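You operate a simulated robot arm through the tools that you are given. There is no shell and no other tool. Be economical: measure what you need, move in short steps, check, and stop when the job is done.

The job below is to be done with a simulated robot arm. You get a single attempt, and the scene is never put back.

TASK
Open the plywood bench drawer, take the blue manual and put it inside, then shut the drawer. Turn the feed dial of the trial machine to 50 percent. Put one of the discs from the top of the long bench on the narrow bench top. Shut the lid of the yellow box. Take the yellow housing and put it on the black level. Fetch the M4 tub from the grey bench top and set it on the top of the plate of the trial machine. Take the brass fitting and put it on the grey guard plate. Stack the black motor that says "1" from the black bench top on top of the black motor labelled "2". Stack the M3 parts bag from the black bench top on top of the M5 parts bag. Take the black limit switch from the top of the grey stand and put it on top of the steel block there. Open the yellow banded barrel cap. The order is free. Set down upright: tub.

The check looks at the end state, three seconds after you hand in, the way a careful person would. Anything else that was tipped, shoved, dropped, spilled or broken makes it a failure. Lids that push on must go on centred and level and be pressed home; caps that screw on are set level and turned clockwise until they are tight.

THE ROBOT
A 7-joint arm with a fingered hand on a trunk, on a base that drives. Base frame: it is fixed to the floor where the robot stands at the start and does not move with it; the origin is under the middle of the robot, x ahead of it, y to its left, z up. Readings come in mm, rad, newtons and seconds.
With the tool pointing down near the work surface it reaches from about 100 to 720 mm from the robot's upright axis, wherever it stands. Its first joint turns from -1.204 to 3.002 rad. Places, roughly: black level (6x6x3 cm) [600, -500, 800]; black limit switch (3x2x2 cm) [900, 600, 600]; black motor [750, 1750, 750]; blue manual [-1000, 250, 750]; brass fitting (2x2x5 cm) [100, 3100, 800]; disc [-1750, 1250, 750]; feed dial of the trial machine [-2100, 200, 600]; grey guard plate (15x11x1 cm) [-2400, 3000, 700]; lid of the yellow box [-2000, 2700, 800]; narrow bench top [-3000, -2800, 700]; parts bag [1000, 1500, 750]; plywood bench drawer [700, 100, 600]; plywood bench drawer inside [800, 100, 600]; steel block [1000, 750, 500]; top of the plate of the trial machine [-2100, 400, 800]; tub [-1250, 2750, 750]; yellow banded barrel cap [-400, -1900, 700]; yellow housing (5x5x3 cm) [-1500, 2700, 800]. Payload 3.4 kg.
Tool frame: the origin (TCP) lies between the finger pads and is the grasp point; the fingertips stand 39 mm ahead of it; z points along the fingers, y is the line along which they close. The gripper opens to 180 mm. The gripper's body begins 111 mm behind the TCP. The gripper is a hand of 3 fingers: y runs from the thumb to the fingers, the wrist lies at [0, 0, -262] in the tool frame, and closing takes about 1.5 s.
Orientation is told as [roll, pitch, yaw] about the base's x, y, z axes, in that order, counted from this pose: with the fingers straight down and closing along the base's y, the tool's x points along the base's -x, its y along +y and its z along -z.

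THE INTERFACE
- The arm moves only by the tool play_rows. Its argument "steps" is a list that holds one entry, the list of rows, each a list of 6 numbers: the shift along the base's x, y, z in units of 150 mm (1.0 is 150 mm), then the turn, a rotation vector about the base's x, y, z in units of 60 degrees (1.0 is 60 degrees). In form: [[[x, y, z, ax, ay, az], ...]]. A call has 1 to 10 rows; each row is the pose to reach, as a shift and turn from the pose commanded when the call began. "claw" is the gripper command, from -1 (fully open) to 1 (shut), values between in proportion, set as the call begins (left out, the last holds). A call with a number of a shift or a turn outside -1 to 1 is refused whole. A row lasts 0.2 s, in which the tool goes at most 50 mm and 0.15 rad; a call with a longer step from one row to the next is refused whole, and so is a gripper value outside its range. Where a pose cannot be reached the arm comes as near as it can. A force on the tool above 40 N (or 10 N above the force at the start of the call, whichever is more), or a blocked arm, ends the call early, and 0.2 s more pass. Each finger travels about 72 mm/s and halts on what it meets, pressing with about 30 N; the grip force reading is that of the motor and also rises with nothing between the fingers. The clock runs only during rows and for 0.2 s after the last one: add rows that repeat a pose to give the fingers time. The reply holds the time, the measured pose of the TCP, the force on the tool along the base axes, the opening and the grip force, in the units named above and with some noise, with the torque about the TCP (base axes, N m) and any sound that the robot's microphone picked up.
- Cameras (640 x 400 px; columns grow to the right, rows downward): "scene" is now at [88.4, 46.4, 1781.2]; the picture's right is [0.88, -0.47, -0.00], its down [-0.44, -0.82, -0.36] and it looks along [0.17, 0.32, -0.93] (base axes); focal length 214 px, centre (320, 200). "wrist" rides on the gripper at [62, -36, -128] in the tool frame; the picture's right is [0.50, 0.87, 0.00], its down [-0.75, 0.43, -0.49] and it looks along [-0.43, 0.25, 0.87] (tool axes); focal length 226 px, centre (320, 200). There is no depth. A picture from a camera that has moved, and an enlarged one, comes with that camera's place and axes in the base frame and with its lens.
- grab_frame(camera): a new picture of that camera. It takes no simulated time.
- lift_body(by): slides the trunk up (or, below 0, down) by that many mm; the arm and the scene camera ride with it, the base frame stays. It gives what a move gives, with no picture.
- drive_base(legs): drives the robot by 1 to 6 legs, each [ahead, left, turn to the left] in mm, mm and rad, along the robot's own axes; the way and the turn of a leg run together, so that a leg with both is an arc; at most 1500 mm and 3.142 rad a leg. The arm and the cameras ride along, it lands a little off, and it stops where it bumps. It gives what a move gives.
- move_fingers(finger1, finger2, thumb_bend): sets how far each is bent, from 0 (flat) to 1 (curled in); at 0.3 the hand is open as for a grip, at 0.7 the pads meet at the TCP. One left out holds its place. A second passes; each finger stops where it meets its share of the squeeze, and holds until it gets a number again. A gripper value or a shape takes the hand back. It gives what a move gives, with no picture; readings hold the bend of each and the force on the fingers (four entries, about 0 where the hand has none), thumb and palm.
- grasp_type(shape): the hand has 3 fingers and takes this shape, open, in about a second: jaw (thumb against the fingers, like two jaws); tri (thumb and two fingers); tip (a fingertip pinch); poke (one finger out to press); point (the index stretched); flat (the hand flat); cup (the hand cupped); fist (a fist). The gripper value then closes the fingers along that shape, each until it touches; the sizes above hold for jaw. It gives what a move gives, with no picture.
- aim_head(pan, tilt): turns the head with the scene camera to pan (to the left, within 2.496 rad either way) and tilt (down, from -0.506 to 1.204), counted from straight ahead of the robot. It gives what a move gives.
- enlarge(camera, box): a new picture of the part [left, top, right, bottom] of that camera's present view, enlarged. It takes no simulated time.
- hand_in(): hands the job in; it is judged then, once.

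Go step by step. Nothing tells you exact positions but the pictures and the camera data: compare them with the known pose of the tool, close in by small moves and look again before you grip or let go. The budget is 535 turns and 306 pictures, counting those below and the enlarged ones. Unless the task says otherwise, let go and move clear before handing in.

The tools are called after "Request:" as a command line: name --argument value ..., lists and objects as JSON in quotes. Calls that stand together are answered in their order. play_rows: Moves the arm, as the interface text tells. Its arguments: {"type":"object","properties":{"steps":{"type":"array","items":{"type":"array","items":{"type":"array","items":{"type":"number"}}}},"claw":{"type":"number"}},"required":["steps"]} The other tools are called the same way: lift_body (by) slides the trunk up or down; grasp_type (shape) gives the hand a shape; move_fingers (finger1, finger2, thumb_bend) moves the fingers one by one; drive_base (legs) drives the base; aim_head (pan, tilt) turns the head that bears the scene camera; grab_frame (camera) takes a picture; enlarge (camera, box) takes an enlarged picture of a part of a camera's view; hand_in () hands the job in.

At the start:

```text
clock: 0.0
tool_pos: [440.0, 63.6, 1020.0]
ee_rot: [-0.001, 0.0, 0.001]
force: [0.2, -0.4, -0.7]
ft_torque: [0.0, 0.0, 0.02]
finger_gap: 180.0
grasp_force: 0.2
shape: jaw
bend: [0.3, 0.3, 0.3]
finger forces: [0.1, 0.0, 0.0, 0.0, 0.0, 0.0]
trunk travel left (down, up): [-275.0, 267.0]
robot x, y, heading: [-1.0, 1.7, -0.001]
head pan, tilt: [1.084, 1.201]
```

scene: 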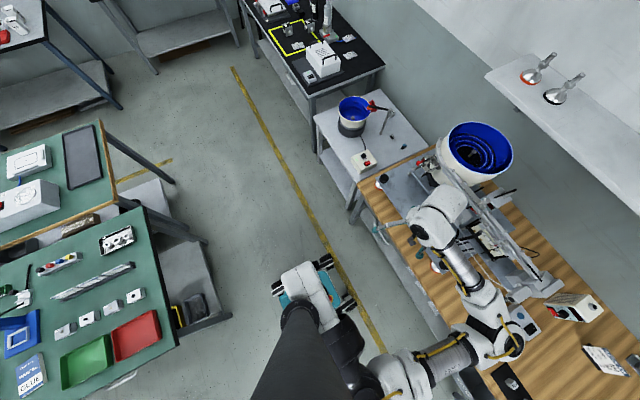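
wrist: 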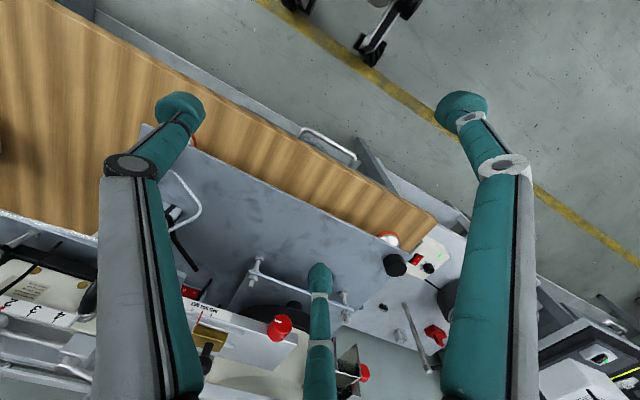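

I begin by looking around with the head camera to locate the work places.

Request:
aim_head --pan 0.0 --tilt 0.7

Request:
grab_frame --camera "scene"

Request:
aim_head --pan 0.9 --tilt 0.6

Request:
grab_frame --camera "scene"

Request:
aim_head --pan 1.9 --tilt 0.5

Request:
grab_frame --camera "scene"

Request:
aim_head --pan 2.49 --tilt 0.6

Request:
grab_frame --camera "scene"

Request:
aim_head --pan -0.9 --tilt 0.7

Request:
grab_frame --camera "scene"

Request:
aim_head --pan -2.2 --tilt 0.5

Request:
grab_frame --camera "scene"

```text
clock: 1.3
tool_pos: [435.8, 64.5, 1019.7]
ee_rot: [-0.001, -0.001, 0.001]
force: [-1.1, -0.3, -0.9]
ft_torque: [-0.01, -0.02, 0.02]
finger_gap: 179.8
grasp_force: 0.0
shape: jaw
bend: [0.3, 0.3, 0.3]
finger forces: [0.0, 0.1, 0.0, 0.0, 0.1, 0.1]
trunk travel left (down, up): [-275.0, 267.0]
robot x, y, heading: [-0.0, -1.7, -0.003]
head pan, tilt: [0.0, 0.7]
```

```text
303 pictures are left
camera scene: at [147.3, -3.1, 1816.8], right [0.0, -1.0, 0.0], down [-0.65, 0.0, -0.76], along [0.76, 0.0, -0.65], focal length 214 px, centre (320, 200)
```

scene: 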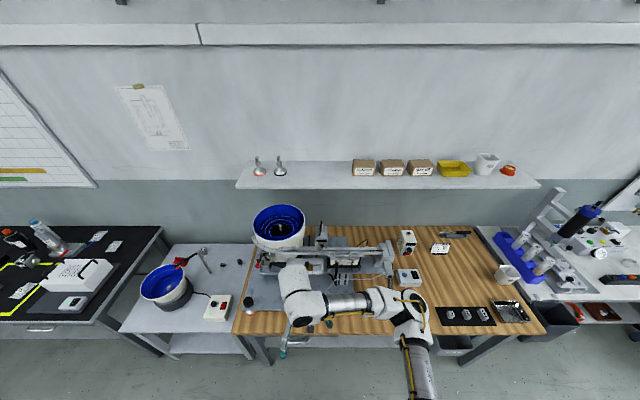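

```text
clock: 2.5
tool_pos: [436.5, 63.7, 1021.7]
ee_rot: [0.0, -0.002, 0.0]
force: [0.2, 0.2, -1.1]
ft_torque: [0.0, 0.01, -0.02]
finger_gap: 179.8
grasp_force: 0.1
shape: jaw
bend: [0.3, 0.3, 0.3]
finger forces: [0.0, 0.1, 0.0, 0.0, 0.0, 0.1]
trunk travel left (down, up): [-275.0, 267.0]
robot x, y, heading: [-0.3, -3.4, -0.001]
head pan, tilt: [0.901, 0.6]
```

```text
302 pictures are left
camera scene: at [117.3, 66.0, 1825.8], right [0.78, -0.62, 0.0], down [-0.35, -0.44, -0.82], along [0.51, 0.65, -0.57], focal length 214 px, centre (320, 200)
```

scene: 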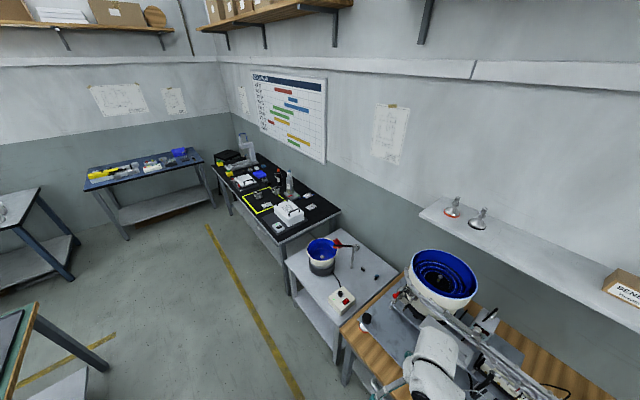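

```text
clock: 3.8
tool_pos: [436.9, 63.8, 1021.6]
ee_rot: [-0.001, -0.001, 0.0]
force: [-0.4, 1.1, 0.1]
ft_torque: [-0.01, 0.02, -0.02]
finger_gap: 180.0
grasp_force: 0.0
shape: jaw
bend: [0.3, 0.3, 0.3]
finger forces: [0.0, 0.0, 0.0, 0.1, 0.1, 0.0]
trunk travel left (down, up): [-275.0, 267.0]
robot x, y, heading: [1.9, -1.0, 0.002]
head pan, tilt: [1.901, 0.499]
```

```text
301 pictures are left
camera scene: at [33.0, 82.8, 1835.2], right [0.95, 0.32, 0.0], down [0.15, -0.45, -0.88], along [-0.29, 0.83, -0.48], focal length 214 px, centre (320, 200)
```

scene: 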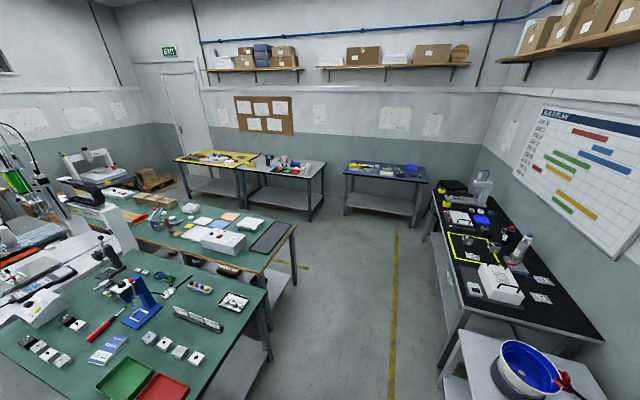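

```text
clock: 4.8
tool_pos: [435.8, 64.1, 1021.2]
ee_rot: [-0.001, -0.001, 0.0]
force: [0.9, 0.2, 0.0]
ft_torque: [0.01, -0.01, -0.01]
finger_gap: 179.9
grasp_force: 0.0
shape: jaw
bend: [0.3, 0.3, 0.3]
finger forces: [0.0, 0.1, 0.0, 0.1, 0.1, 0.0]
trunk travel left (down, up): [-275.0, 267.0]
robot x, y, heading: [-0.5, 0.9, -0.0]
head pan, tilt: [2.491, 0.6]
```

```text
300 pictures are left
camera scene: at [-7.8, 50.4, 1826.2], right [0.61, 0.8, 0.0], down [0.45, -0.34, -0.83], along [-0.66, 0.5, -0.56], focal length 214 px, centre (320, 200)
```

scene: 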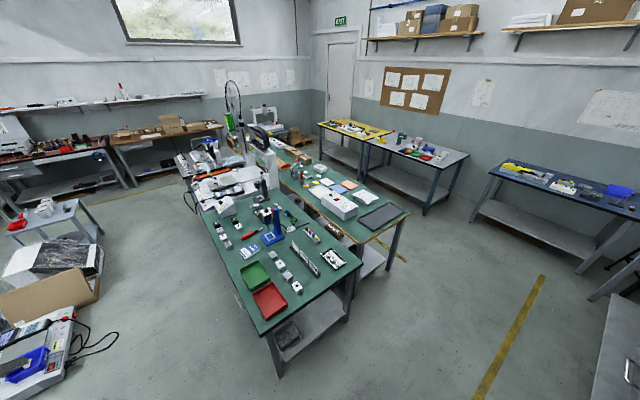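

```text
clock: 7.6
tool_pos: [436.4, 65.2, 1020.3]
ee_rot: [0.001, -0.002, -0.001]
force: [-0.1, -0.5, -0.1]
ft_torque: [0.04, 0.0, 0.0]
finger_gap: 179.8
grasp_force: 0.0
shape: jaw
bend: [0.3, 0.3, 0.3]
finger forces: [0.1, 0.0, 0.0, 0.0, 0.0, 0.1]
trunk travel left (down, up): [-275.0, 267.0]
robot x, y, heading: [2.7, -1.3, -0.001]
head pan, tilt: [-0.901, 0.7]
```

```text
299 pictures are left
camera scene: at [115.1, -69.7, 1816.8], right [-0.78, -0.62, 0.0], down [-0.4, 0.51, -0.76], along [0.47, -0.6, -0.65], focal length 214 px, centre (320, 200)
```

scene: 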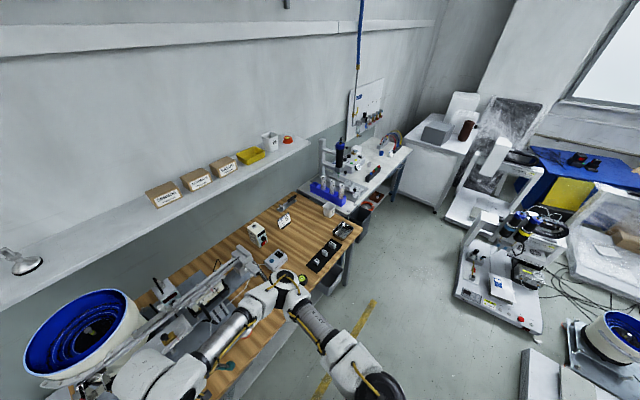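

```text
clock: 9.1
tool_pos: [436.7, 64.0, 1020.3]
ee_rot: [-0.001, -0.001, -0.001]
force: [0.2, -0.3, -0.3]
ft_torque: [0.0, 0.01, -0.03]
finger_gap: 179.8
grasp_force: 0.1
shape: jaw
bend: [0.3, 0.3, 0.3]
finger forces: [0.0, 0.0, 0.0, 0.1, 0.0, 0.1]
trunk travel left (down, up): [-275.0, 267.0]
robot x, y, heading: [2.3, 1.5, -0.001]
head pan, tilt: [-2.201, 0.499]
```

```text
298 pictures are left
camera scene: at [8.9, -76.7, 1834.9], right [-0.81, 0.59, 0.0], down [0.28, 0.39, -0.88], along [-0.52, -0.71, -0.48], focal length 214 px, centre (320, 200)
```

scene: 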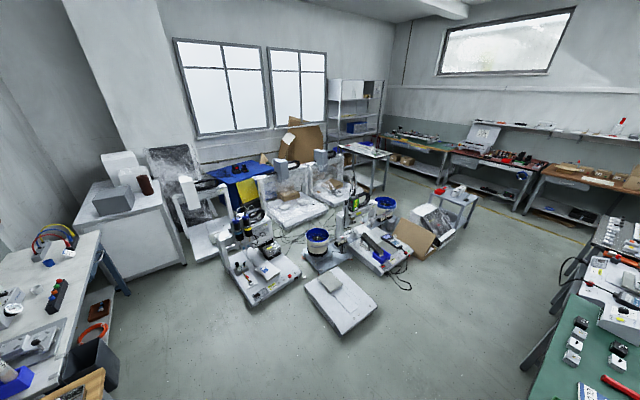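

The drawer handle seems to be at about x 500, y 130, z 600 below the bench's front edge. I'll look closer.

Request:
enlarge --camera "wrist" --box '[200, 50, 480, 225]'

Request:
aim_head --pan 0.2 --tilt 1.2

Request:
grab_frame --camera "scene"

```text
2.29 times, centred on (340, 138) of wrist
camera zoom: at [373.9, 28.3, 1147.9], right [-0.5, 0.87, 0.0], down [0.75, 0.44, 0.49], along [0.43, 0.25, -0.87], focal length 517 px, centre (274, 343)
```

zoom: 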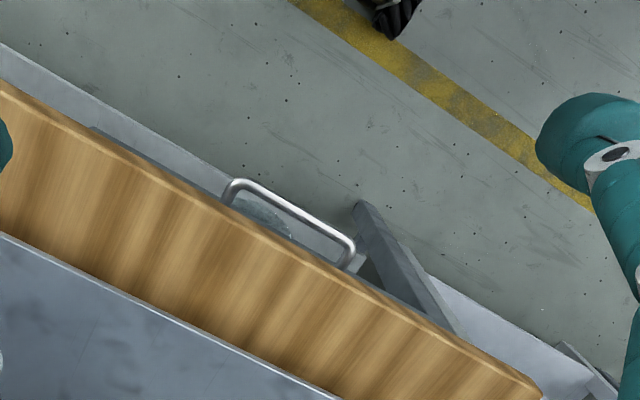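

```text
clock: 11.3
tool_pos: [435.2, 64.0, 1021.1]
ee_rot: [0.0, -0.001, -0.002]
force: [-0.3, 0.7, -0.6]
ft_torque: [0.02, 0.0, 0.0]
finger_gap: 180.1
grasp_force: 0.1
shape: jaw
bend: [0.3, 0.3, 0.3]
finger forces: [0.0, 0.1, 0.0, 0.1, 0.0, 0.0]
trunk travel left (down, up): [-275.0, 267.0]
robot x, y, heading: [-0.0, 1.1, -0.002]
head pan, tilt: [0.201, 1.201]
```

```text
296 pictures are left
camera scene: at [117.1, 8.0, 1781.0], right [0.2, -0.98, 0.0], down [-0.91, -0.18, -0.36], along [0.35, 0.07, -0.93], focal length 214 px, centre (320, 200)
```

scene: 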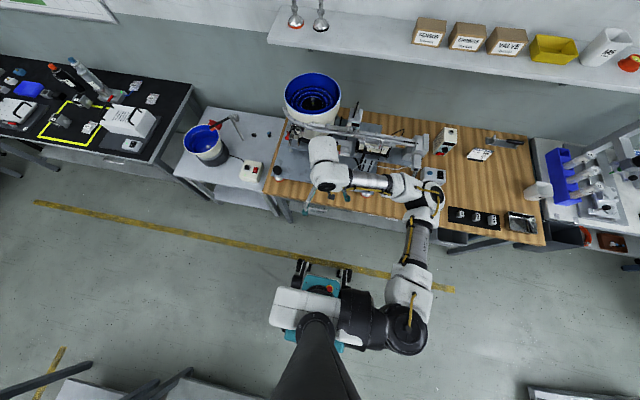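

The handle is a horizontal bar just proud of the bench edge. I'll back the base a little and turn the hand to point ahead, closing vertically.

Request:
drive_base --legs '[[-200, 0, 0]]'

Request:
play_rows --steps '[[[0, 0, 0, 0.072, -0.072, -0.072], [0, 0, 0, 0.144, -0.144, -0.144], [0, 0, 0, 0.216, -0.216, -0.216], [0, 0, 0, 0.288, -0.288, -0.288], [0, 0, 0, 0.36, -0.36, -0.36], [0, 0, 0, 0.432, -0.432, -0.432], [0, 0, 0, 0.504, -0.504, -0.504], [0, 0, 0, 0.577, -0.577, -0.577]]]'

Request:
play_rows --steps '[[[0, 0, 0, 0.072, -0.072, -0.072], [0, 0, 0, 0.144, -0.144, -0.144], [0, 0, 0, 0.216, -0.216, -0.216], [0, 0, 0, 0.288, -0.288, -0.288], [0, 0, 0, 0.36, -0.36, -0.36], [0, 0, 0, 0.432, -0.432, -0.432], [0, 0, 0, 0.504, -0.504, -0.504], [0, 0, 0, 0.577, -0.577, -0.577]]]'

Request:
grab_frame --camera "wrist"

Request:
grab_frame --camera "scene"

```text
clock: 12.9
tool_pos: [237.7, 64.0, 1023.1]
ee_rot: [-0.001, -0.004, 0.001]
force: [-0.3, 0.4, -0.6]
ft_torque: [0.01, -0.01, -0.03]
finger_gap: 179.9
grasp_force: 0.1
shape: jaw
bend: [0.3, 0.3, 0.3]
finger forces: [0.1, 0.0, 0.0, 0.0, 0.0, 0.0]
trunk travel left (down, up): [-275.0, 267.0]
robot x, y, heading: [-202.1, -2.0, -0.001]
head pan, tilt: [0.201, 1.201]
```

```text
clock: 14.7
tool_pos: [269.8, 90.2, 1014.3]
ee_rot: [0.786, -0.343, -0.789]
force: [-0.5, 0.2, -0.3]
ft_torque: [0.0, -0.02, -0.02]
finger_gap: 179.9
grasp_force: 0.0
shape: jaw
bend: [0.3, 0.3, 0.3]
finger forces: [0.1, 0.0, 0.0, 0.1, 0.1, 0.0]
out of reach, approached as far as the arm can: row 5, 6, 7, 8
trunk travel left (down, up): [-275.0, 267.0]
robot x, y, heading: [-197.7, -3.9, 0.003]
head pan, tilt: [0.201, 1.201]
```

```text
clock: 16.5
tool_pos: [270.3, 93.5, 1013.0]
ee_rot: [1.567, -0.001, -1.576]
force: [0.4, -1.4, 0.3]
ft_torque: [-0.02, -0.01, -0.02]
finger_gap: 179.9
grasp_force: 0.0
shape: jaw
bend: [0.3, 0.3, 0.3]
finger forces: [0.0, 0.0, 0.0, 0.1, 0.0, 0.0]
trunk travel left (down, up): [-275.0, 267.0]
robot x, y, heading: [-195.9, 2.3, 0.007]
head pan, tilt: [0.201, 1.201]
```

```text
295 pictures are left
camera wrist: at [142.7, 155.4, 976.9], right [0.01, 0.5, 0.87], down [-0.49, -0.75, 0.44], along [0.87, -0.43, 0.24], focal length 226 px, centre (320, 200)
```

wrist: 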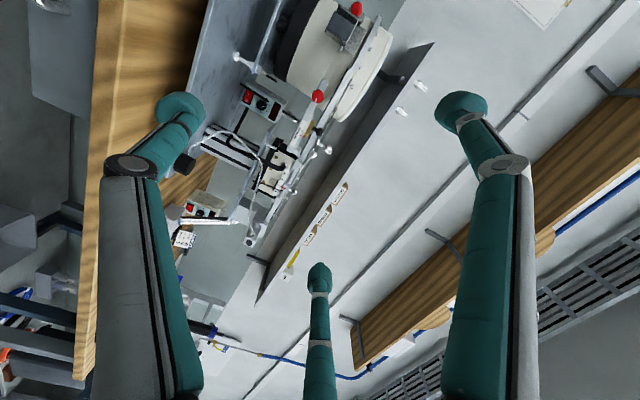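

```text
294 pictures are left
camera scene: at [-84.5, 10.2, 1781.2], right [0.2, -0.98, 0.0], down [-0.91, -0.19, -0.36], along [0.35, 0.07, -0.93], focal length 214 px, centre (320, 200)
```

scene: 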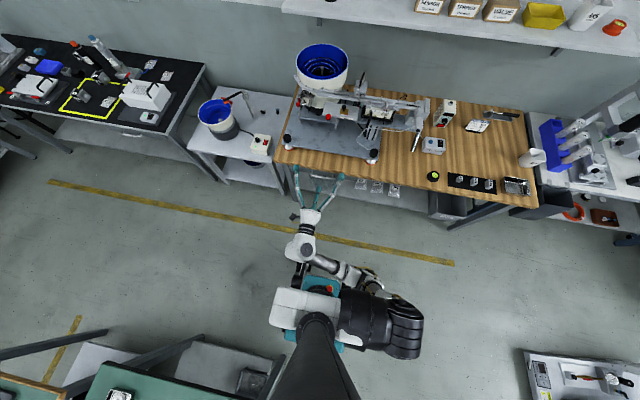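

The hand now points forward. Lowering it to see the drawer face.

Request:
lift_body --by -220

Request:
play_rows --steps '[[[0, 0, -0.3, 0, 0, 0], [0, 0, -0.6, 0, 0, 0], [0, 0, -0.9, 0, 0, 0]]]'

Request:
grab_frame --camera "wrist"

Request:
enlarge --camera "scene" --box '[220, 120, 460, 270]'

```text
clock: 18.8
tool_pos: [297.5, 71.5, 821.5]
ee_rot: [1.662, 0.008, -1.59]
force: [-1.0, 0.6, -0.5]
ft_torque: [-0.01, 0.0, 0.02]
finger_gap: 179.7
grasp_force: 0.0
shape: jaw
bend: [0.3, 0.3, 0.3]
finger forces: [0.0, 0.0, 0.1, 0.1, 0.0, 0.0]
trunk travel left (down, up): [-55.0, 487.0]
robot x, y, heading: [-196.2, -0.4, -0.002]
head pan, tilt: [0.201, 1.201]
```

```text
clock: 19.6
tool_pos: [271.3, 87.8, 654.0]
ee_rot: [1.563, 0.005, -1.579]
force: [-0.2, -0.4, -0.3]
ft_torque: [-0.01, -0.01, 0.05]
finger_gap: 179.7
grasp_force: 0.0
shape: jaw
bend: [0.3, 0.3, 0.3]
finger forces: [0.1, 0.0, 0.0, 0.0, 0.0, 0.1]
trunk travel left (down, up): [-55.0, 487.0]
robot x, y, heading: [-198.4, 1.2, -0.0]
head pan, tilt: [0.201, 1.201]
```

```text
293 pictures are left
camera wrist: at [144.8, 150.7, 619.8], right [0.01, 0.5, 0.87], down [-0.49, -0.75, 0.44], along [0.87, -0.43, 0.24], focal length 226 px, centre (320, 200)
```

wrist: 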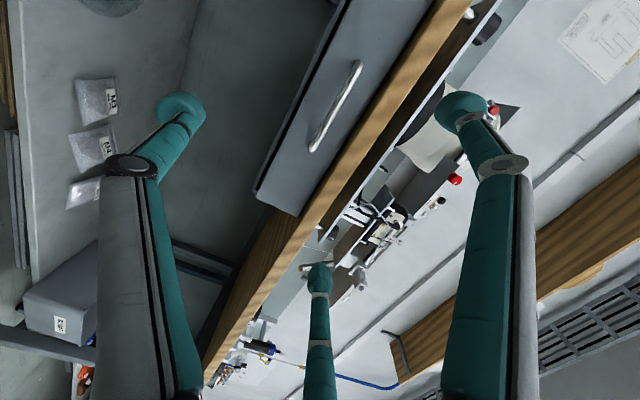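

```text
2.67 times, centred on (340, 195) of scene
camera zoom: at [241.9, 3.8, 1506.5], right [0.2, -0.98, -0.01], down [-0.92, -0.18, -0.36], along [0.35, 0.08, -0.93], focal length 572 px, centre (267, 213)
```

zoom: 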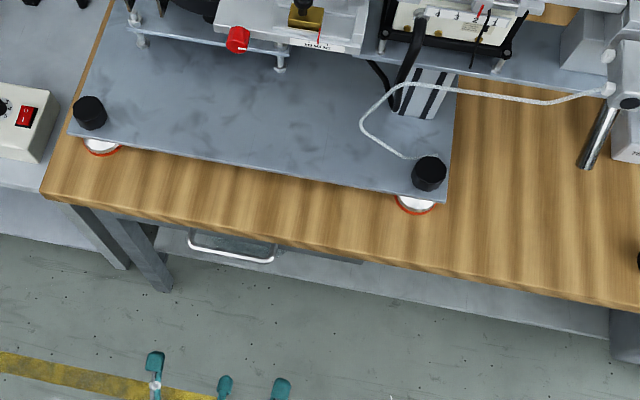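

Handle bar estimated at x≈491, y≈118, z≈660, running along y. I partly close and approach.

Request:
play_rows --steps '[[[0, 0.2, 0.04, 0, 0, 0], [0.3, 0.2, 0.04, 0, 0, 0], [0.6, 0.2, 0.04, 0, 0, 0], [0.9, 0.2, 0.04, 0, 0, 0], [0.9, 0.2, 0.04, 0, 0, 0], [0.9, 0.2, 0.04, 0, 0, 0]]]' --claw 0.4

Request:
grab_frame --camera "wrist"

Request:
enlarge --camera "scene" --box '[220, 120, 460, 270]'

```text
clock: 21.0
tool_pos: [406.8, 123.1, 667.4]
ee_rot: [1.565, -0.001, -1.576]
force: [0.2, -0.2, 0.2]
ft_torque: [-0.03, 0.0, -0.02]
finger_gap: 54.4
grasp_force: 0.0
shape: jaw
bend: [0.72, 0.72, 0.74]
finger forces: [0.1, 0.0, 0.0, 0.1, 0.0, 0.0]
trunk travel left (down, up): [-55.0, 487.0]
robot x, y, heading: [-195.7, 1.9, 0.001]
head pan, tilt: [0.201, 1.201]
```

```text
291 pictures are left
camera wrist: at [278.8, 185.9, 630.0], right [0.01, 0.5, 0.87], down [-0.49, -0.75, 0.44], along [0.87, -0.43, 0.24], focal length 226 px, centre (320, 200)
```

wrist: 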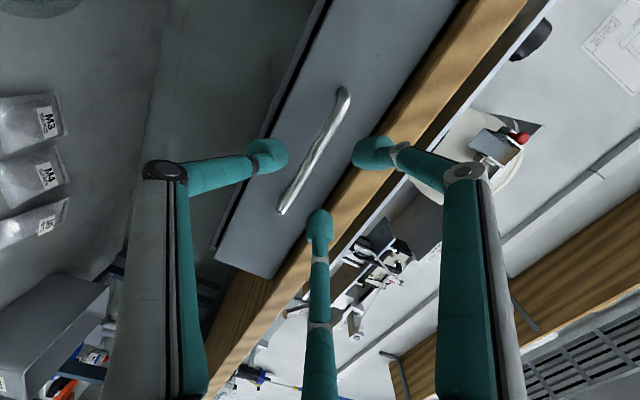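

```text
2.67 times, centred on (340, 195) of scene
camera zoom: at [235.9, 11.3, 1509.9], right [0.2, -0.98, 0.0], down [-0.91, -0.19, -0.36], along [0.35, 0.07, -0.93], focal length 572 px, centre (267, 213)
```

zoom: 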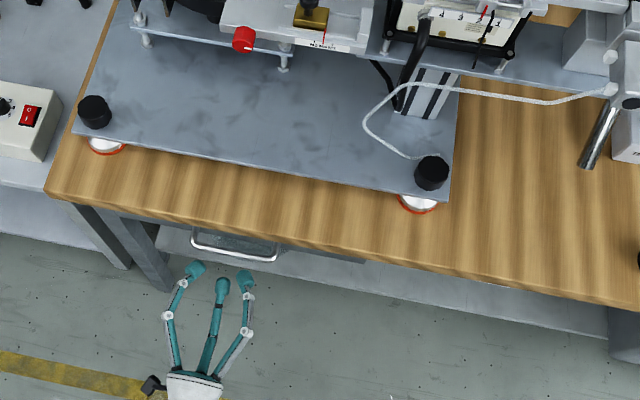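

The bar lies between thumb and fingers. Advancing 60 mm then closing.

Request:
play_rows --steps '[[[0.2, -0.05, -0.04, 0, 0, 0], [0.4, -0.05, -0.04, 0, 0, 0], [0.4, -0.05, -0.04, 0, 0, 0]]]'

Request:
play_rows --steps '[[[0, 0, 0, 0, 0, 0], [0, 0, 0, 0, 0, 0], [0, 0, 0, 0, 0, 0], [0, 0, 0, 0, 0, 0], [0, 0, 0, 0, 0, 0]]]' --claw 1

Request:
grab_frame --camera "wrist"

```text
clock: 21.8
tool_pos: [464.8, 114.5, 659.2]
ee_rot: [1.566, 0.0, -1.577]
force: [-1.2, 0.5, 0.2]
ft_torque: [-0.01, -0.01, 0.0]
finger_gap: 54.4
grasp_force: 0.1
shape: jaw
bend: [0.72, 0.72, 0.74]
finger forces: [0.1, 0.0, 0.0, 0.0, 0.0, 0.1]
trunk travel left (down, up): [-55.0, 487.0]
robot x, y, heading: [-198.7, 1.8, 0.004]
head pan, tilt: [0.201, 1.201]
```

```text
clock: 23.0
tool_pos: [466.0, 115.2, 660.5]
ee_rot: [1.565, 0.0, -1.577]
force: [1.6, 0.2, 0.0]
ft_torque: [-0.02, 0.02, -0.03]
finger_gap: 0.0
grasp_force: 30.4
shape: jaw
bend: [0.66, 0.66, 0.66]
finger forces: [0.1, 0.0, 0.1, 0.0, 0.0, 0.1]
trunk travel left (down, up): [-55.0, 487.0]
robot x, y, heading: [-200.6, 1.1, -0.001]
head pan, tilt: [0.201, 1.201]
```

```text
289 pictures are left
camera wrist: at [337.5, 177.5, 623.2], right [0.01, 0.5, 0.87], down [-0.49, -0.75, 0.44], along [0.87, -0.43, 0.24], focal length 226 px, centre (320, 200)
```

wrist: 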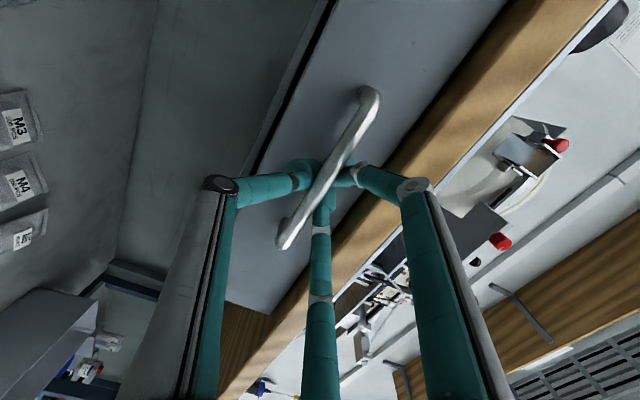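

The fingers closed fully, with the bar apparently captured or just beside them. A small pull will tell.

Request:
play_rows --steps '[[[-0.1, 0, 0, 0, 0, 0], [-0.2, 0, 0, 0, 0, 0], [-0.2, 0, 0, 0, 0, 0]]]'

Request:
grab_frame --camera "wrist"

Request:
enlarge --camera "scene" --box '[240, 150, 400, 250]'

```text
clock: 23.8
tool_pos: [435.3, 112.8, 659.2]
ee_rot: [1.568, 0.0, -1.578]
force: [0.4, 0.3, 0.2]
ft_torque: [-0.01, 0.0, 0.0]
finger_gap: 0.0
grasp_force: 29.9
shape: jaw
bend: [0.66, 0.66, 0.66]
finger forces: [0.0, 0.1, 0.0, 0.0, 0.0, 0.0]
trunk travel left (down, up): [-55.0, 487.0]
robot x, y, heading: [-198.8, 2.6, 0.004]
head pan, tilt: [0.201, 1.201]
```

```text
288 pictures are left
camera wrist: at [307.8, 176.1, 622.6], right [0.01, 0.5, 0.87], down [-0.49, -0.75, 0.44], along [0.87, -0.43, 0.24], focal length 226 px, centre (320, 200)
```

wrist: 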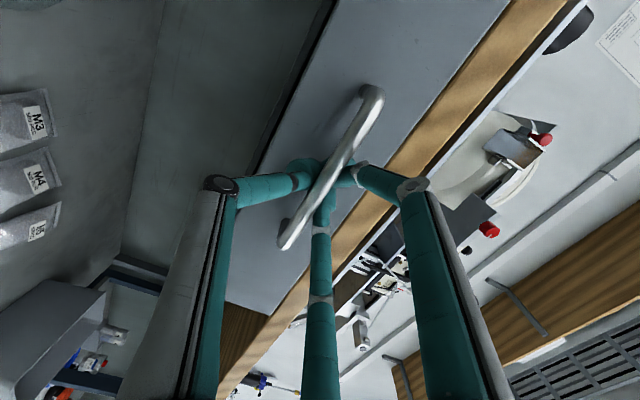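

```text
4.00 times, centred on (320, 200) of scene
camera zoom: at [235.9, 10.7, 1509.9], right [0.2, -0.98, 0.0], down [-0.91, -0.19, -0.36], along [0.35, 0.07, -0.93], focal length 858 px, centre (320, 200)
```

zoom: 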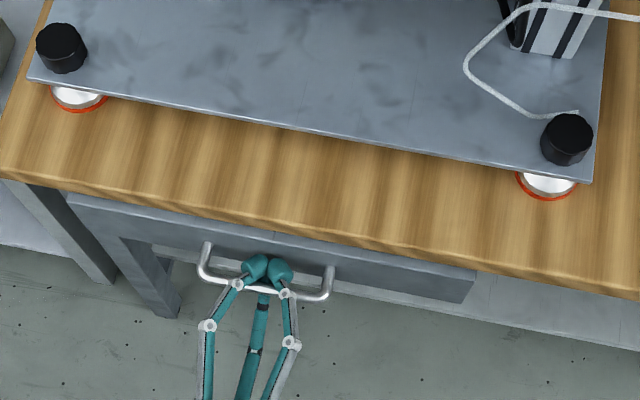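

It works: the drawer has opened 30 mm with the bar hooked. Pulling more.

Request:
play_rows --steps '[[[-0.15, 0, 0, 0, 0, 0], [-0.3, 0, 0, 0, 0, 0], [-0.45, 0, 0, 0, 0, 0], [-0.6, 0, 0, 0, 0, 0], [-0.75, 0, 0, 0, 0, 0], [-0.9, 0, 0, 0, 0, 0], [-1, 0, 0, 0, 0, 0]]]'

Request:
grab_frame --camera "scene"

```text
clock: 25.4
tool_pos: [303.0, 105.8, 661.9]
ee_rot: [1.589, -0.003, -1.59]
force: [1.0, 2.6, -5.5]
ft_torque: [-0.03, 0.09, 0.04]
finger_gap: 0.0
grasp_force: 29.7
shape: jaw
bend: [0.66, 0.67, 0.66]
finger forces: [0.0, 0.0, 0.0, 0.0, 0.0, 0.0]
trunk travel left (down, up): [-55.0, 487.0]
robot x, y, heading: [-197.1, 3.1, 0.002]
head pan, tilt: [0.201, 1.201]
```

```text
286 pictures are left
camera scene: at [248.8, 10.0, 1506.5], right [0.2, -0.98, 0.0], down [-0.92, -0.19, -0.35], along [0.34, 0.07, -0.94], focal length 214 px, centre (320, 200)
```

scene: 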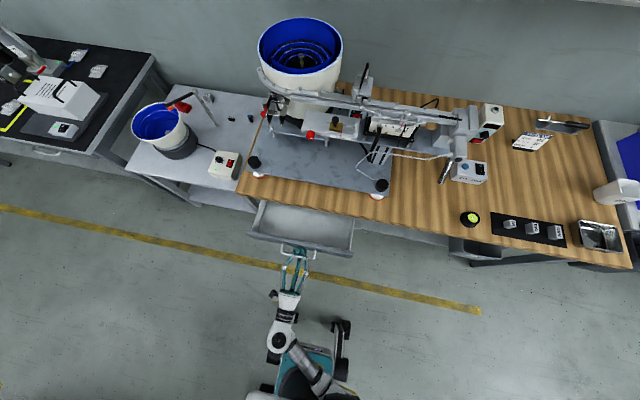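

The drawer is open ~165 mm. I look at the manual and at the space behind the robot.

Request:
aim_head --pan 2.49 --tilt 1.1

Request:
grab_frame --camera "scene"

```text
clock: 27.6
tool_pos: [302.1, 105.7, 661.4]
ee_rot: [1.585, -0.002, -1.591]
force: [1.1, 1.3, -0.8]
ft_torque: [0.01, 0.02, 0.04]
finger_gap: 0.0
grasp_force: 30.4
shape: jaw
bend: [0.66, 0.66, 0.66]
finger forces: [0.1, 0.0, 0.1, 0.0, 0.1, 0.1]
trunk travel left (down, up): [-55.0, 487.0]
robot x, y, heading: [-199.3, 0.4, 0.001]
head pan, tilt: [2.491, 1.1]
```

```text
285 pictures are left
camera scene: at [143.9, 33.2, 1513.4], right [0.61, 0.8, 0.0], down [0.7, -0.54, -0.47], along [-0.37, 0.28, -0.89], focal length 214 px, centre (320, 200)
```

scene: 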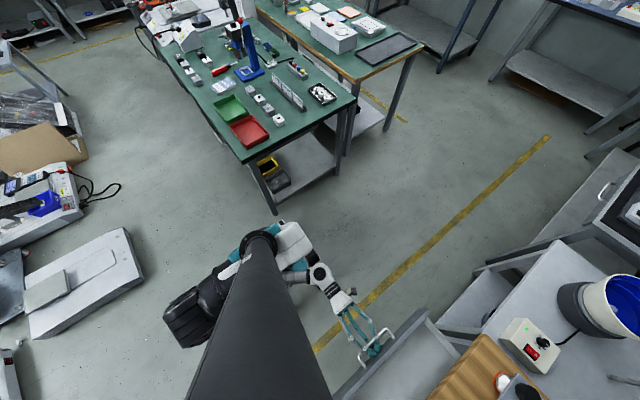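

Request:
enlarge --camera "scene" --box '[170, 40, 290, 115]'

Request:
drive_base --legs '[[-60, 0, 0]]'

Request:
grab_frame --camera "scene"

```text
5.33 times, centred on (230, 78) of scene
camera zoom: at [143.9, 33.2, 1513.4], right [0.61, 0.8, 0.0], down [0.7, -0.54, -0.47], along [-0.37, 0.28, -0.89], focal length 1144 px, centre (800, 853)
```

zoom: 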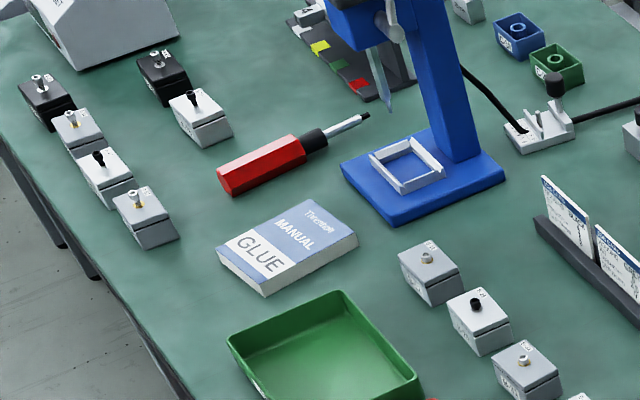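

```text
clock: 28.5
tool_pos: [240.6, 105.5, 660.3]
ee_rot: [1.586, -0.002, -1.588]
force: [-0.2, 0.5, -0.6]
ft_torque: [0.01, -0.04, 0.0]
finger_gap: 0.1
grasp_force: 30.3
shape: jaw
bend: [0.66, 0.66, 0.67]
finger forces: [0.0, 0.0, 0.0, 0.1, 0.1, 0.0]
trunk travel left (down, up): [-55.0, 487.0]
robot x, y, heading: [-261.5, -0.1, 0.001]
head pan, tilt: [2.491, 1.1]
```

```text
283 pictures are left
camera scene: at [82.7, 31.7, 1513.6], right [0.6, 0.8, 0.0], down [0.7, -0.54, -0.47], along [-0.37, 0.28, -0.88], focal length 214 px, centre (320, 200)
```

scene: 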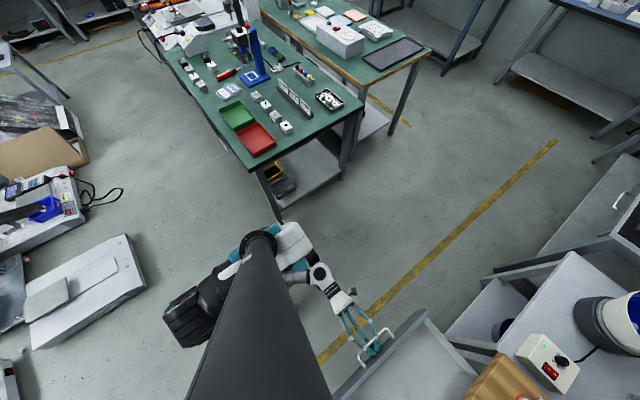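

The drawer is open about 225 mm. I release the bar and slide the robot to the right, out of the handle.

Request:
play_rows --steps '[[[0, 0, 0, 0, 0, 0], [0, 0, 0, 0, 0, 0], [0, 0, 0, 0, 0, 0], [0, 0, 0, 0, 0, 0], [0, 0, 0, 0, 0, 0], [0, 0, 0, 0, 0, 0], [0, 0, 0, 0, 0, 0], [0, 0, 0, 0, 0, 0]]]' --claw -1

Request:
grab_frame --camera "wrist"

```text
clock: 30.3
tool_pos: [239.4, 104.0, 665.9]
ee_rot: [1.602, -0.008, -1.59]
force: [-0.3, 0.4, 0.0]
ft_torque: [0.02, -0.02, 0.01]
finger_gap: 179.8
grasp_force: 0.0
shape: jaw
bend: [0.3, 0.3, 0.3]
finger forces: [0.1, 0.0, 0.1, 0.0, 0.0, 0.0]
trunk travel left (down, up): [-55.0, 487.0]
robot x, y, heading: [-257.9, 0.3, 0.005]
head pan, tilt: [2.491, 1.1]
```

```text
282 pictures are left
camera wrist: at [114.4, 169.6, 624.5], right [-0.02, 0.51, 0.86], down [-0.52, -0.74, 0.43], along [0.85, -0.44, 0.28], focal length 226 px, centre (320, 200)
```

wrist: 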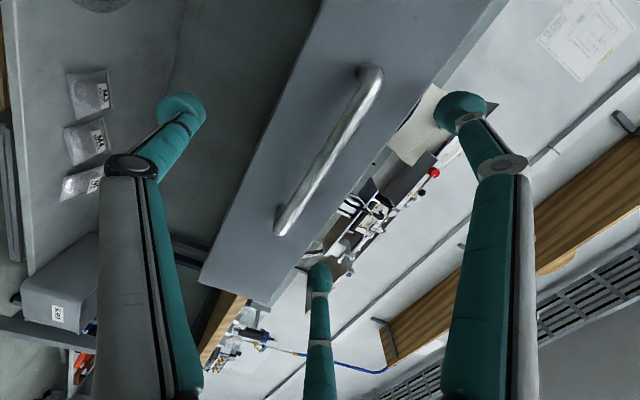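

Clear of the handle. Driving right, then raising the trunk and turning the hand back down.

Request:
drive_base --legs '[[0, -350, 0]]'

Request:
lift_body --by 300

Request:
play_rows --steps '[[[0, 0, 0, -0.072, 0.072, 0.072], [0, 0, 0, -0.144, 0.144, 0.144], [0, 0, 0, -0.216, 0.216, 0.216], [0, 0, 0, -0.288, 0.288, 0.288], [0, 0, 0, -0.36, 0.36, 0.36], [0, 0, 0, -0.432, 0.432, 0.432], [0, 0, 0, -0.504, 0.504, 0.504], [0, 0, 0, -0.577, 0.577, 0.577]]]'

Request:
play_rows --steps '[[[0, 0, 0, -0.072, 0.072, 0.072], [0, 0, 0, -0.144, 0.144, 0.144], [0, 0, 0, -0.216, 0.216, 0.216], [0, 0, 0, -0.288, 0.288, 0.288], [0, 0, 0, -0.36, 0.36, 0.36], [0, 0, 0, -0.432, 0.432, 0.432], [0, 0, 0, -0.504, 0.504, 0.504], [0, 0, 0, -0.577, 0.577, 0.577]]]'

```text
clock: 32.6
tool_pos: [240.1, -242.7, 664.6]
ee_rot: [1.599, -0.011, -1.596]
force: [-0.1, 0.3, -0.3]
ft_torque: [-0.02, 0.0, -0.01]
finger_gap: 179.8
grasp_force: 0.1
shape: jaw
bend: [0.3, 0.3, 0.3]
finger forces: [0.1, 0.1, 0.1, 0.0, 0.1, 0.1]
trunk travel left (down, up): [-55.0, 487.0]
robot x, y, heading: [-257.1, -346.5, -0.009]
head pan, tilt: [2.491, 1.1]
```

```text
clock: 35.6
tool_pos: [235.3, -244.6, 968.0]
ee_rot: [1.605, -0.014, -1.596]
force: [0.5, -0.3, -0.4]
ft_torque: [-0.02, 0.0, 0.02]
finger_gap: 179.6
grasp_force: 0.1
shape: jaw
bend: [0.3, 0.3, 0.3]
finger forces: [0.0, 0.0, 0.0, 0.0, 0.0, 0.0]
trunk travel left (down, up): [-355.0, 187.0]
robot x, y, heading: [-259.3, -345.9, -0.011]
head pan, tilt: [2.491, 1.1]
```

```text
clock: 37.4
tool_pos: [236.7, -242.2, 966.9]
ee_rot: [0.825, -0.366, -0.793]
force: [0.4, -1.2, -0.2]
ft_torque: [0.03, -0.02, -0.01]
finger_gap: 180.1
grasp_force: 0.1
shape: jaw
bend: [0.3, 0.3, 0.3]
finger forces: [0.0, 0.0, 0.0, 0.0, 0.0, 0.0]
trunk travel left (down, up): [-355.0, 187.0]
robot x, y, heading: [-256.6, -347.5, -0.007]
head pan, tilt: [2.491, 1.1]
```

```text
clock: 39.2
tool_pos: [236.5, -243.6, 967.3]
ee_rot: [0.037, -0.023, 0.012]
force: [0.0, -0.4, 0.5]
ft_torque: [0.0, -0.01, 0.0]
finger_gap: 180.1
grasp_force: 0.2
shape: jaw
bend: [0.3, 0.3, 0.3]
finger forces: [0.0, 0.1, 0.0, 0.1, 0.0, 0.0]
trunk travel left (down, up): [-355.0, 187.0]
robot x, y, heading: [-259.2, -347.3, -0.006]
head pan, tilt: [2.491, 1.1]
```

Request:
drive_base --legs '[[0, 0, 1.577], [0, 711, 0], [110, 0, 0]]'

Request:
aim_head --pan 0.0 --tilt 1.0

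Request:
grab_frame --camera "scene"

Request:
grab_frame --camera "wrist"

```text
clock: 47.7
tool_pos: [-1075.0, 245.8, 967.6]
ee_rot: [0.039, -0.023, 1.6]
force: [-0.1, 0.8, -0.3]
ft_torque: [-0.07, -0.04, 0.04]
finger_gap: 180.0
grasp_force: 0.1
shape: jaw
bend: [0.3, 0.3, 0.3]
finger forces: [0.1, 0.1, 0.0, 0.0, 0.0, 0.0]
trunk travel left (down, up): [-355.0, 187.0]
robot x, y, heading: [-964.2, -249.1, 1.584]
head pan, tilt: [2.491, 1.1]
```

```text
clock: 50.0
tool_pos: [-1079.9, 241.8, 967.1]
ee_rot: [0.036, -0.027, 1.601]
force: [-0.8, 0.6, -0.8]
ft_torque: [-0.01, 0.0, -0.01]
finger_gap: 179.8
grasp_force: 0.1
shape: jaw
bend: [0.3, 0.3, 0.3]
finger forces: [0.0, 0.1, 0.0, 0.0, 0.0, 0.0]
trunk travel left (down, up): [-355.0, 187.0]
robot x, y, heading: [-968.6, -246.7, 1.584]
head pan, tilt: [0.0, 1.0]
```

```text
281 pictures are left
camera scene: at [-961.3, -172.6, 1874.2], right [1.0, 0.02, 0.0], down [0.01, -0.84, -0.54], along [-0.01, 0.54, -0.84], focal length 214 px, centre (320, 200)
```

scene: 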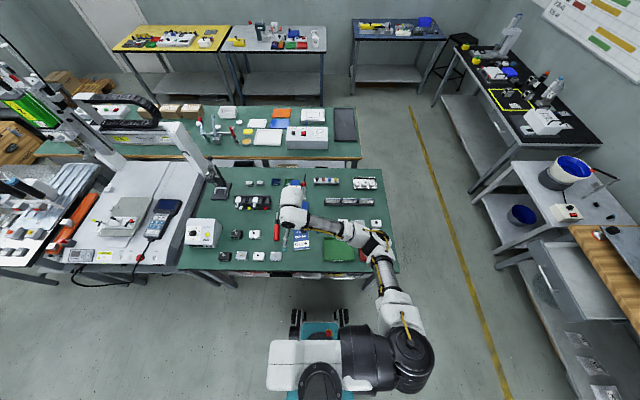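

```text
280 pictures are left
camera wrist: at [-1036.6, 177.8, 1091.8], right [-0.85, -0.53, 0.02], down [-0.44, 0.73, 0.53], along [-0.29, 0.44, -0.85], focal length 226 px, centre (320, 200)
```

wrist: 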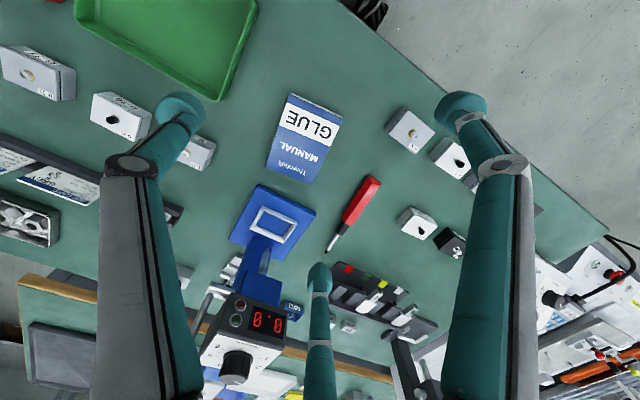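

The manual lies at about (-1072, 272), its short side nearly along x. I align the hand over it and go halfway down.

Request:
play_rows --steps '[[[0.03, 0.1, 0, -0.025, -0.036, 0.065], [0.05, 0.2, -0.2, -0.025, -0.036, 0.133], [0.05, 0.2, -0.5, -0.025, -0.036, 0.133], [0.05, 0.2, -0.8, -0.025, -0.036, 0.133], [0.05, 0.2, -0.8, -0.025, -0.036, 0.133], [0.05, 0.2, -0.8, -0.025, -0.036, 0.133]]]' --claw -0.44

Request:
grab_frame --camera "wrist"

Request:
enlarge --camera "scene" --box '[220, 180, 380, 280]'

```text
clock: 51.4
tool_pos: [-1072.1, 272.8, 847.2]
ee_rot: [0.0, 0.004, 1.74]
force: [0.1, -0.6, 0.1]
ft_torque: [0.0, -0.03, 0.04]
finger_gap: 130.1
grasp_force: 0.0
shape: jaw
bend: [0.61, 0.61, 0.61]
finger forces: [0.1, 0.0, 0.0, 0.0, 0.1, 0.0]
trunk travel left (down, up): [-355.0, 187.0]
robot x, y, heading: [-964.4, -249.8, 1.583]
head pan, tilt: [0.0, 1.0]
```

```text
279 pictures are left
camera wrist: at [-1025.3, 218.5, 974.5], right [-0.77, -0.64, 0.0], down [-0.56, 0.67, 0.49], along [-0.31, 0.37, -0.87], focal length 226 px, centre (320, 200)
```

wrist: 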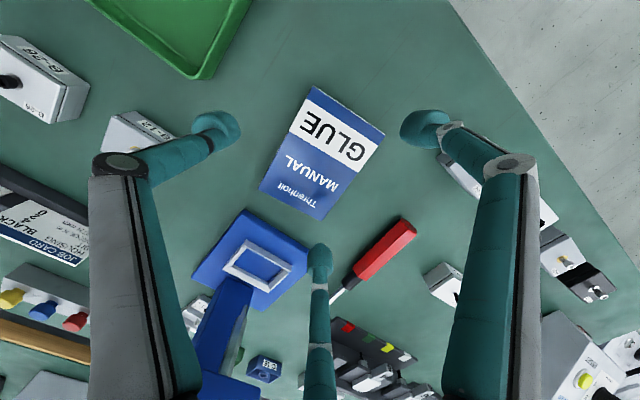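

```text
4.00 times, centred on (300, 230) of scene
camera zoom: at [-960.9, -172.2, 1874.2], right [1.0, 0.01, 0.0], down [0.01, -0.84, -0.54], along [-0.01, 0.54, -0.84], focal length 858 px, centre (400, 80)
```

zoom: 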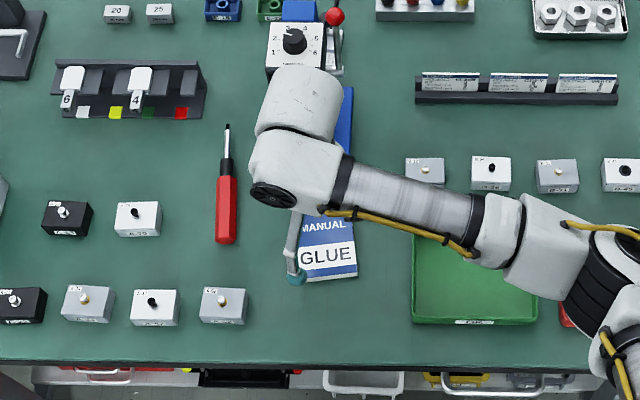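

Aligned; going down further.

Request:
play_rows --steps '[[[0.0, -0.01, -0.2, 0, 0, 0], [0.0, -0.01, -0.36, 0, 0, 0], [0.0, -0.01, -0.36, 0, 0, 0]]]'

Request:
grab_frame --camera "wrist"

Request:
enlarge --camera "scene" --box '[270, 220, 334, 260]'

```text
clock: 52.2
tool_pos: [-1073.1, 270.2, 794.5]
ee_rot: [0.0, 0.002, 1.741]
force: [2.0, -0.7, 6.5]
ft_torque: [0.32, 0.28, -0.03]
finger_gap: 129.0
grasp_force: 0.1
shape: jaw
bend: [0.61, 0.63, 0.61]
finger forces: [0.1, 5.9, 0.0, 0.0, 0.0, 0.0]
trunk travel left (down, up): [-355.0, 187.0]
robot x, y, heading: [-965.6, -247.8, 1.585]
head pan, tilt: [0.0, 1.0]
```

```text
277 pictures are left
camera wrist: at [-1025.9, 215.6, 921.7], right [-0.77, -0.64, 0.0], down [-0.56, 0.67, 0.49], along [-0.32, 0.38, -0.87], focal length 226 px, centre (320, 200)
```

wrist: 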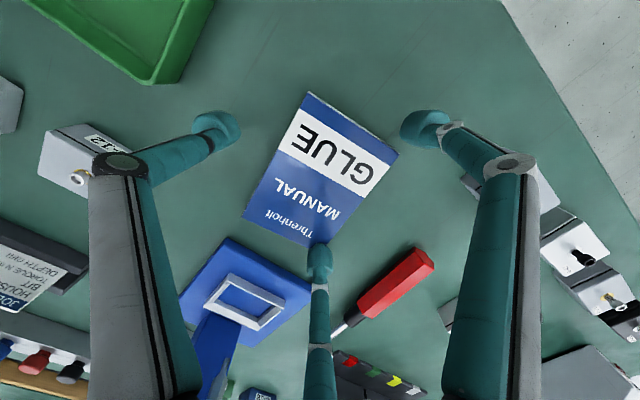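

```text
10.00 times, centred on (302, 240) of scene
camera zoom: at [-960.4, -174.0, 1874.3], right [1.0, 0.01, 0.0], down [0.01, -0.84, -0.54], along [-0.01, 0.54, -0.84], focal length 2145 px, centre (500, -200)
```

zoom: 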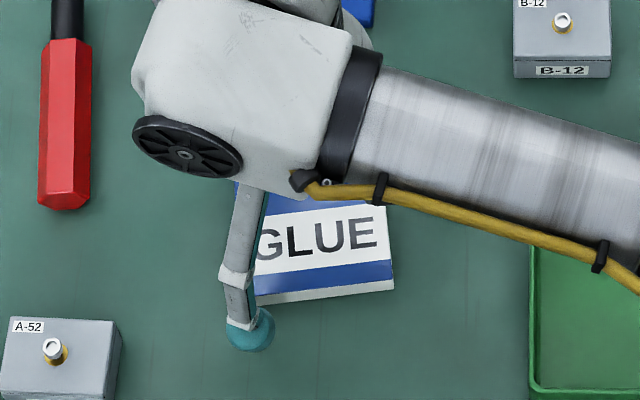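

The hand's fingers close radially at 120°, and one touched the manual's corner. I raise, shift 15 mm toward the finger side so that all three find flat sides, and go down again.

Request:
play_rows --steps '[[[0, 0, 0.2, 0, 0, 0], [-0.1, -0.02, 0.2, 0, 0, 0], [-0.1, -0.02, 0.05, 0, 0, 0], [-0.1, -0.02, -0.04, 0, 0, 0], [-0.1, -0.02, -0.08, 0, 0, 0], [-0.1, -0.02, -0.08, 0, 0, 0]]]'

Request:
grab_frame --camera "wrist"

```text
clock: 53.6
tool_pos: [-1085.9, 267.6, 781.4]
ee_rot: [0.0, 0.003, 1.739]
force: [0.0, 1.0, -1.0]
ft_torque: [0.0, 0.03, 0.04]
finger_gap: 129.9
grasp_force: 0.1
shape: jaw
bend: [0.61, 0.62, 0.61]
finger forces: [0.0, 0.0, 0.0, 0.1, 0.1, 0.1]
trunk travel left (down, up): [-355.0, 187.0]
robot x, y, heading: [-962.6, -250.7, 1.584]
head pan, tilt: [0.0, 1.0]
```

```text
275 pictures are left
camera wrist: at [-1039.8, 212.0, 908.3], right [-0.77, -0.64, 0.0], down [-0.56, 0.67, 0.49], along [-0.31, 0.37, -0.87], focal length 226 px, centre (320, 200)
```

wrist: 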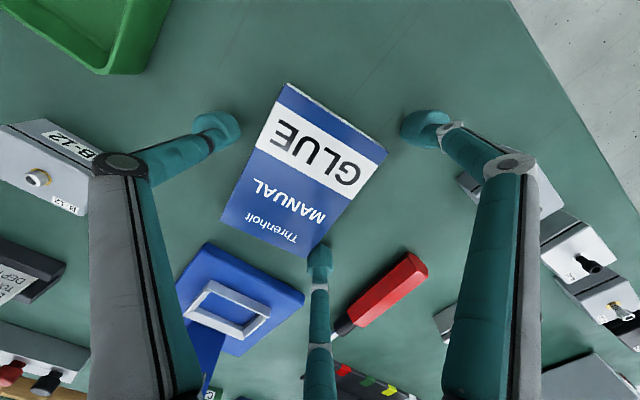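

Request:
play_rows --steps '[[[-0.01, 0.06, 0, 0, 0, 0], [-0.01, 0.06, -0.02, 0, 0, 0], [-0.01, 0.06, -0.02, 0, 0, 0]]]'

Request:
play_rows --steps '[[[0, 0, 0, 0, 0, 0], [0, 0, 0, 0, 0, 0], [0, 0, 0, 0, 0, 0], [0, 0, 0, 0, 0, 0], [0, 0, 0, 0, 0, 0], [0, 0, 0, 0, 0, 0]]]' --claw 1

Request:
grab_frame --camera "wrist"

```text
clock: 54.4
tool_pos: [-1088.3, 276.0, 780.4]
ee_rot: [0.002, 0.003, 1.74]
force: [0.3, 0.2, 0.7]
ft_torque: [0.01, 0.02, -0.04]
finger_gap: 129.9
grasp_force: 0.1
shape: jaw
bend: [0.61, 0.62, 0.61]
finger forces: [0.0, 0.3, 0.1, 0.0, 0.0, 0.0]
trunk travel left (down, up): [-355.0, 187.0]
robot x, y, heading: [-961.5, -245.5, 1.586]
head pan, tilt: [0.0, 1.0]
```

```text
clock: 55.8
tool_pos: [-1088.0, 275.6, 779.0]
ee_rot: [0.0, 0.004, 1.739]
force: [0.2, -0.3, 1.6]
ft_torque: [0.04, -0.03, 0.0]
finger_gap: 84.6
grasp_force: 30.3
shape: jaw
bend: [0.72, 0.72, 0.71]
finger forces: [23.0, 22.2, 0.0, 0.0, 31.0, 0.0]
trunk travel left (down, up): [-355.0, 187.0]
robot x, y, heading: [-964.3, -249.4, 1.583]
head pan, tilt: [0.0, 1.0]
```

```text
274 pictures are left
camera wrist: at [-1041.9, 221.6, 906.5], right [-0.77, -0.64, 0.0], down [-0.56, 0.67, 0.49], along [-0.31, 0.38, -0.87], focal length 226 px, centre (320, 200)
```

wrist: 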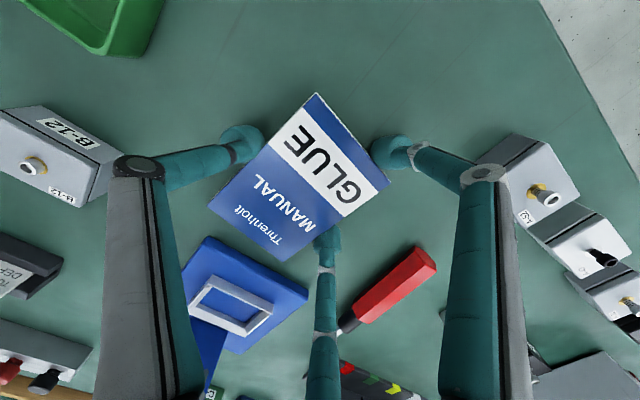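

A solid three-finger grip. Lifting and checking.

Request:
play_rows --steps '[[[0, 0, 0.2, 0, 0, 0], [0, 0, 0.5, 0, 0, 0], [0, 0, 0.8, 0, 0, 0], [0, 0, 1, 0, 0, 0]]]'

Request:
grab_frame --camera "wrist"

```text
clock: 56.8
tool_pos: [-1087.7, 276.3, 928.2]
ee_rot: [0.0, 0.004, 1.741]
force: [-0.3, 0.5, -1.6]
ft_torque: [-0.03, 0.02, 0.01]
finger_gap: 84.5
grasp_force: 29.8
shape: jaw
bend: [0.72, 0.72, 0.71]
finger forces: [22.8, 21.8, 0.1, 0.0, 30.8, 0.0]
trunk travel left (down, up): [-355.0, 187.0]
robot x, y, heading: [-963.3, -248.0, 1.582]
head pan, tilt: [0.0, 1.0]
```

```text
273 pictures are left
camera wrist: at [-1041.1, 221.0, 1056.4], right [-0.77, -0.64, 0.0], down [-0.56, 0.67, 0.49], along [-0.31, 0.37, -0.87], focal length 226 px, centre (320, 200)
```

wrist: 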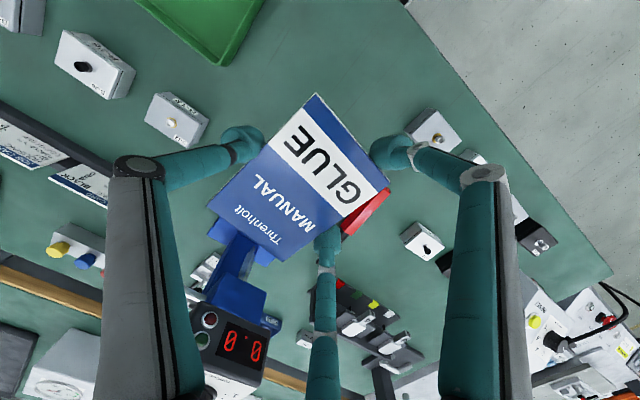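

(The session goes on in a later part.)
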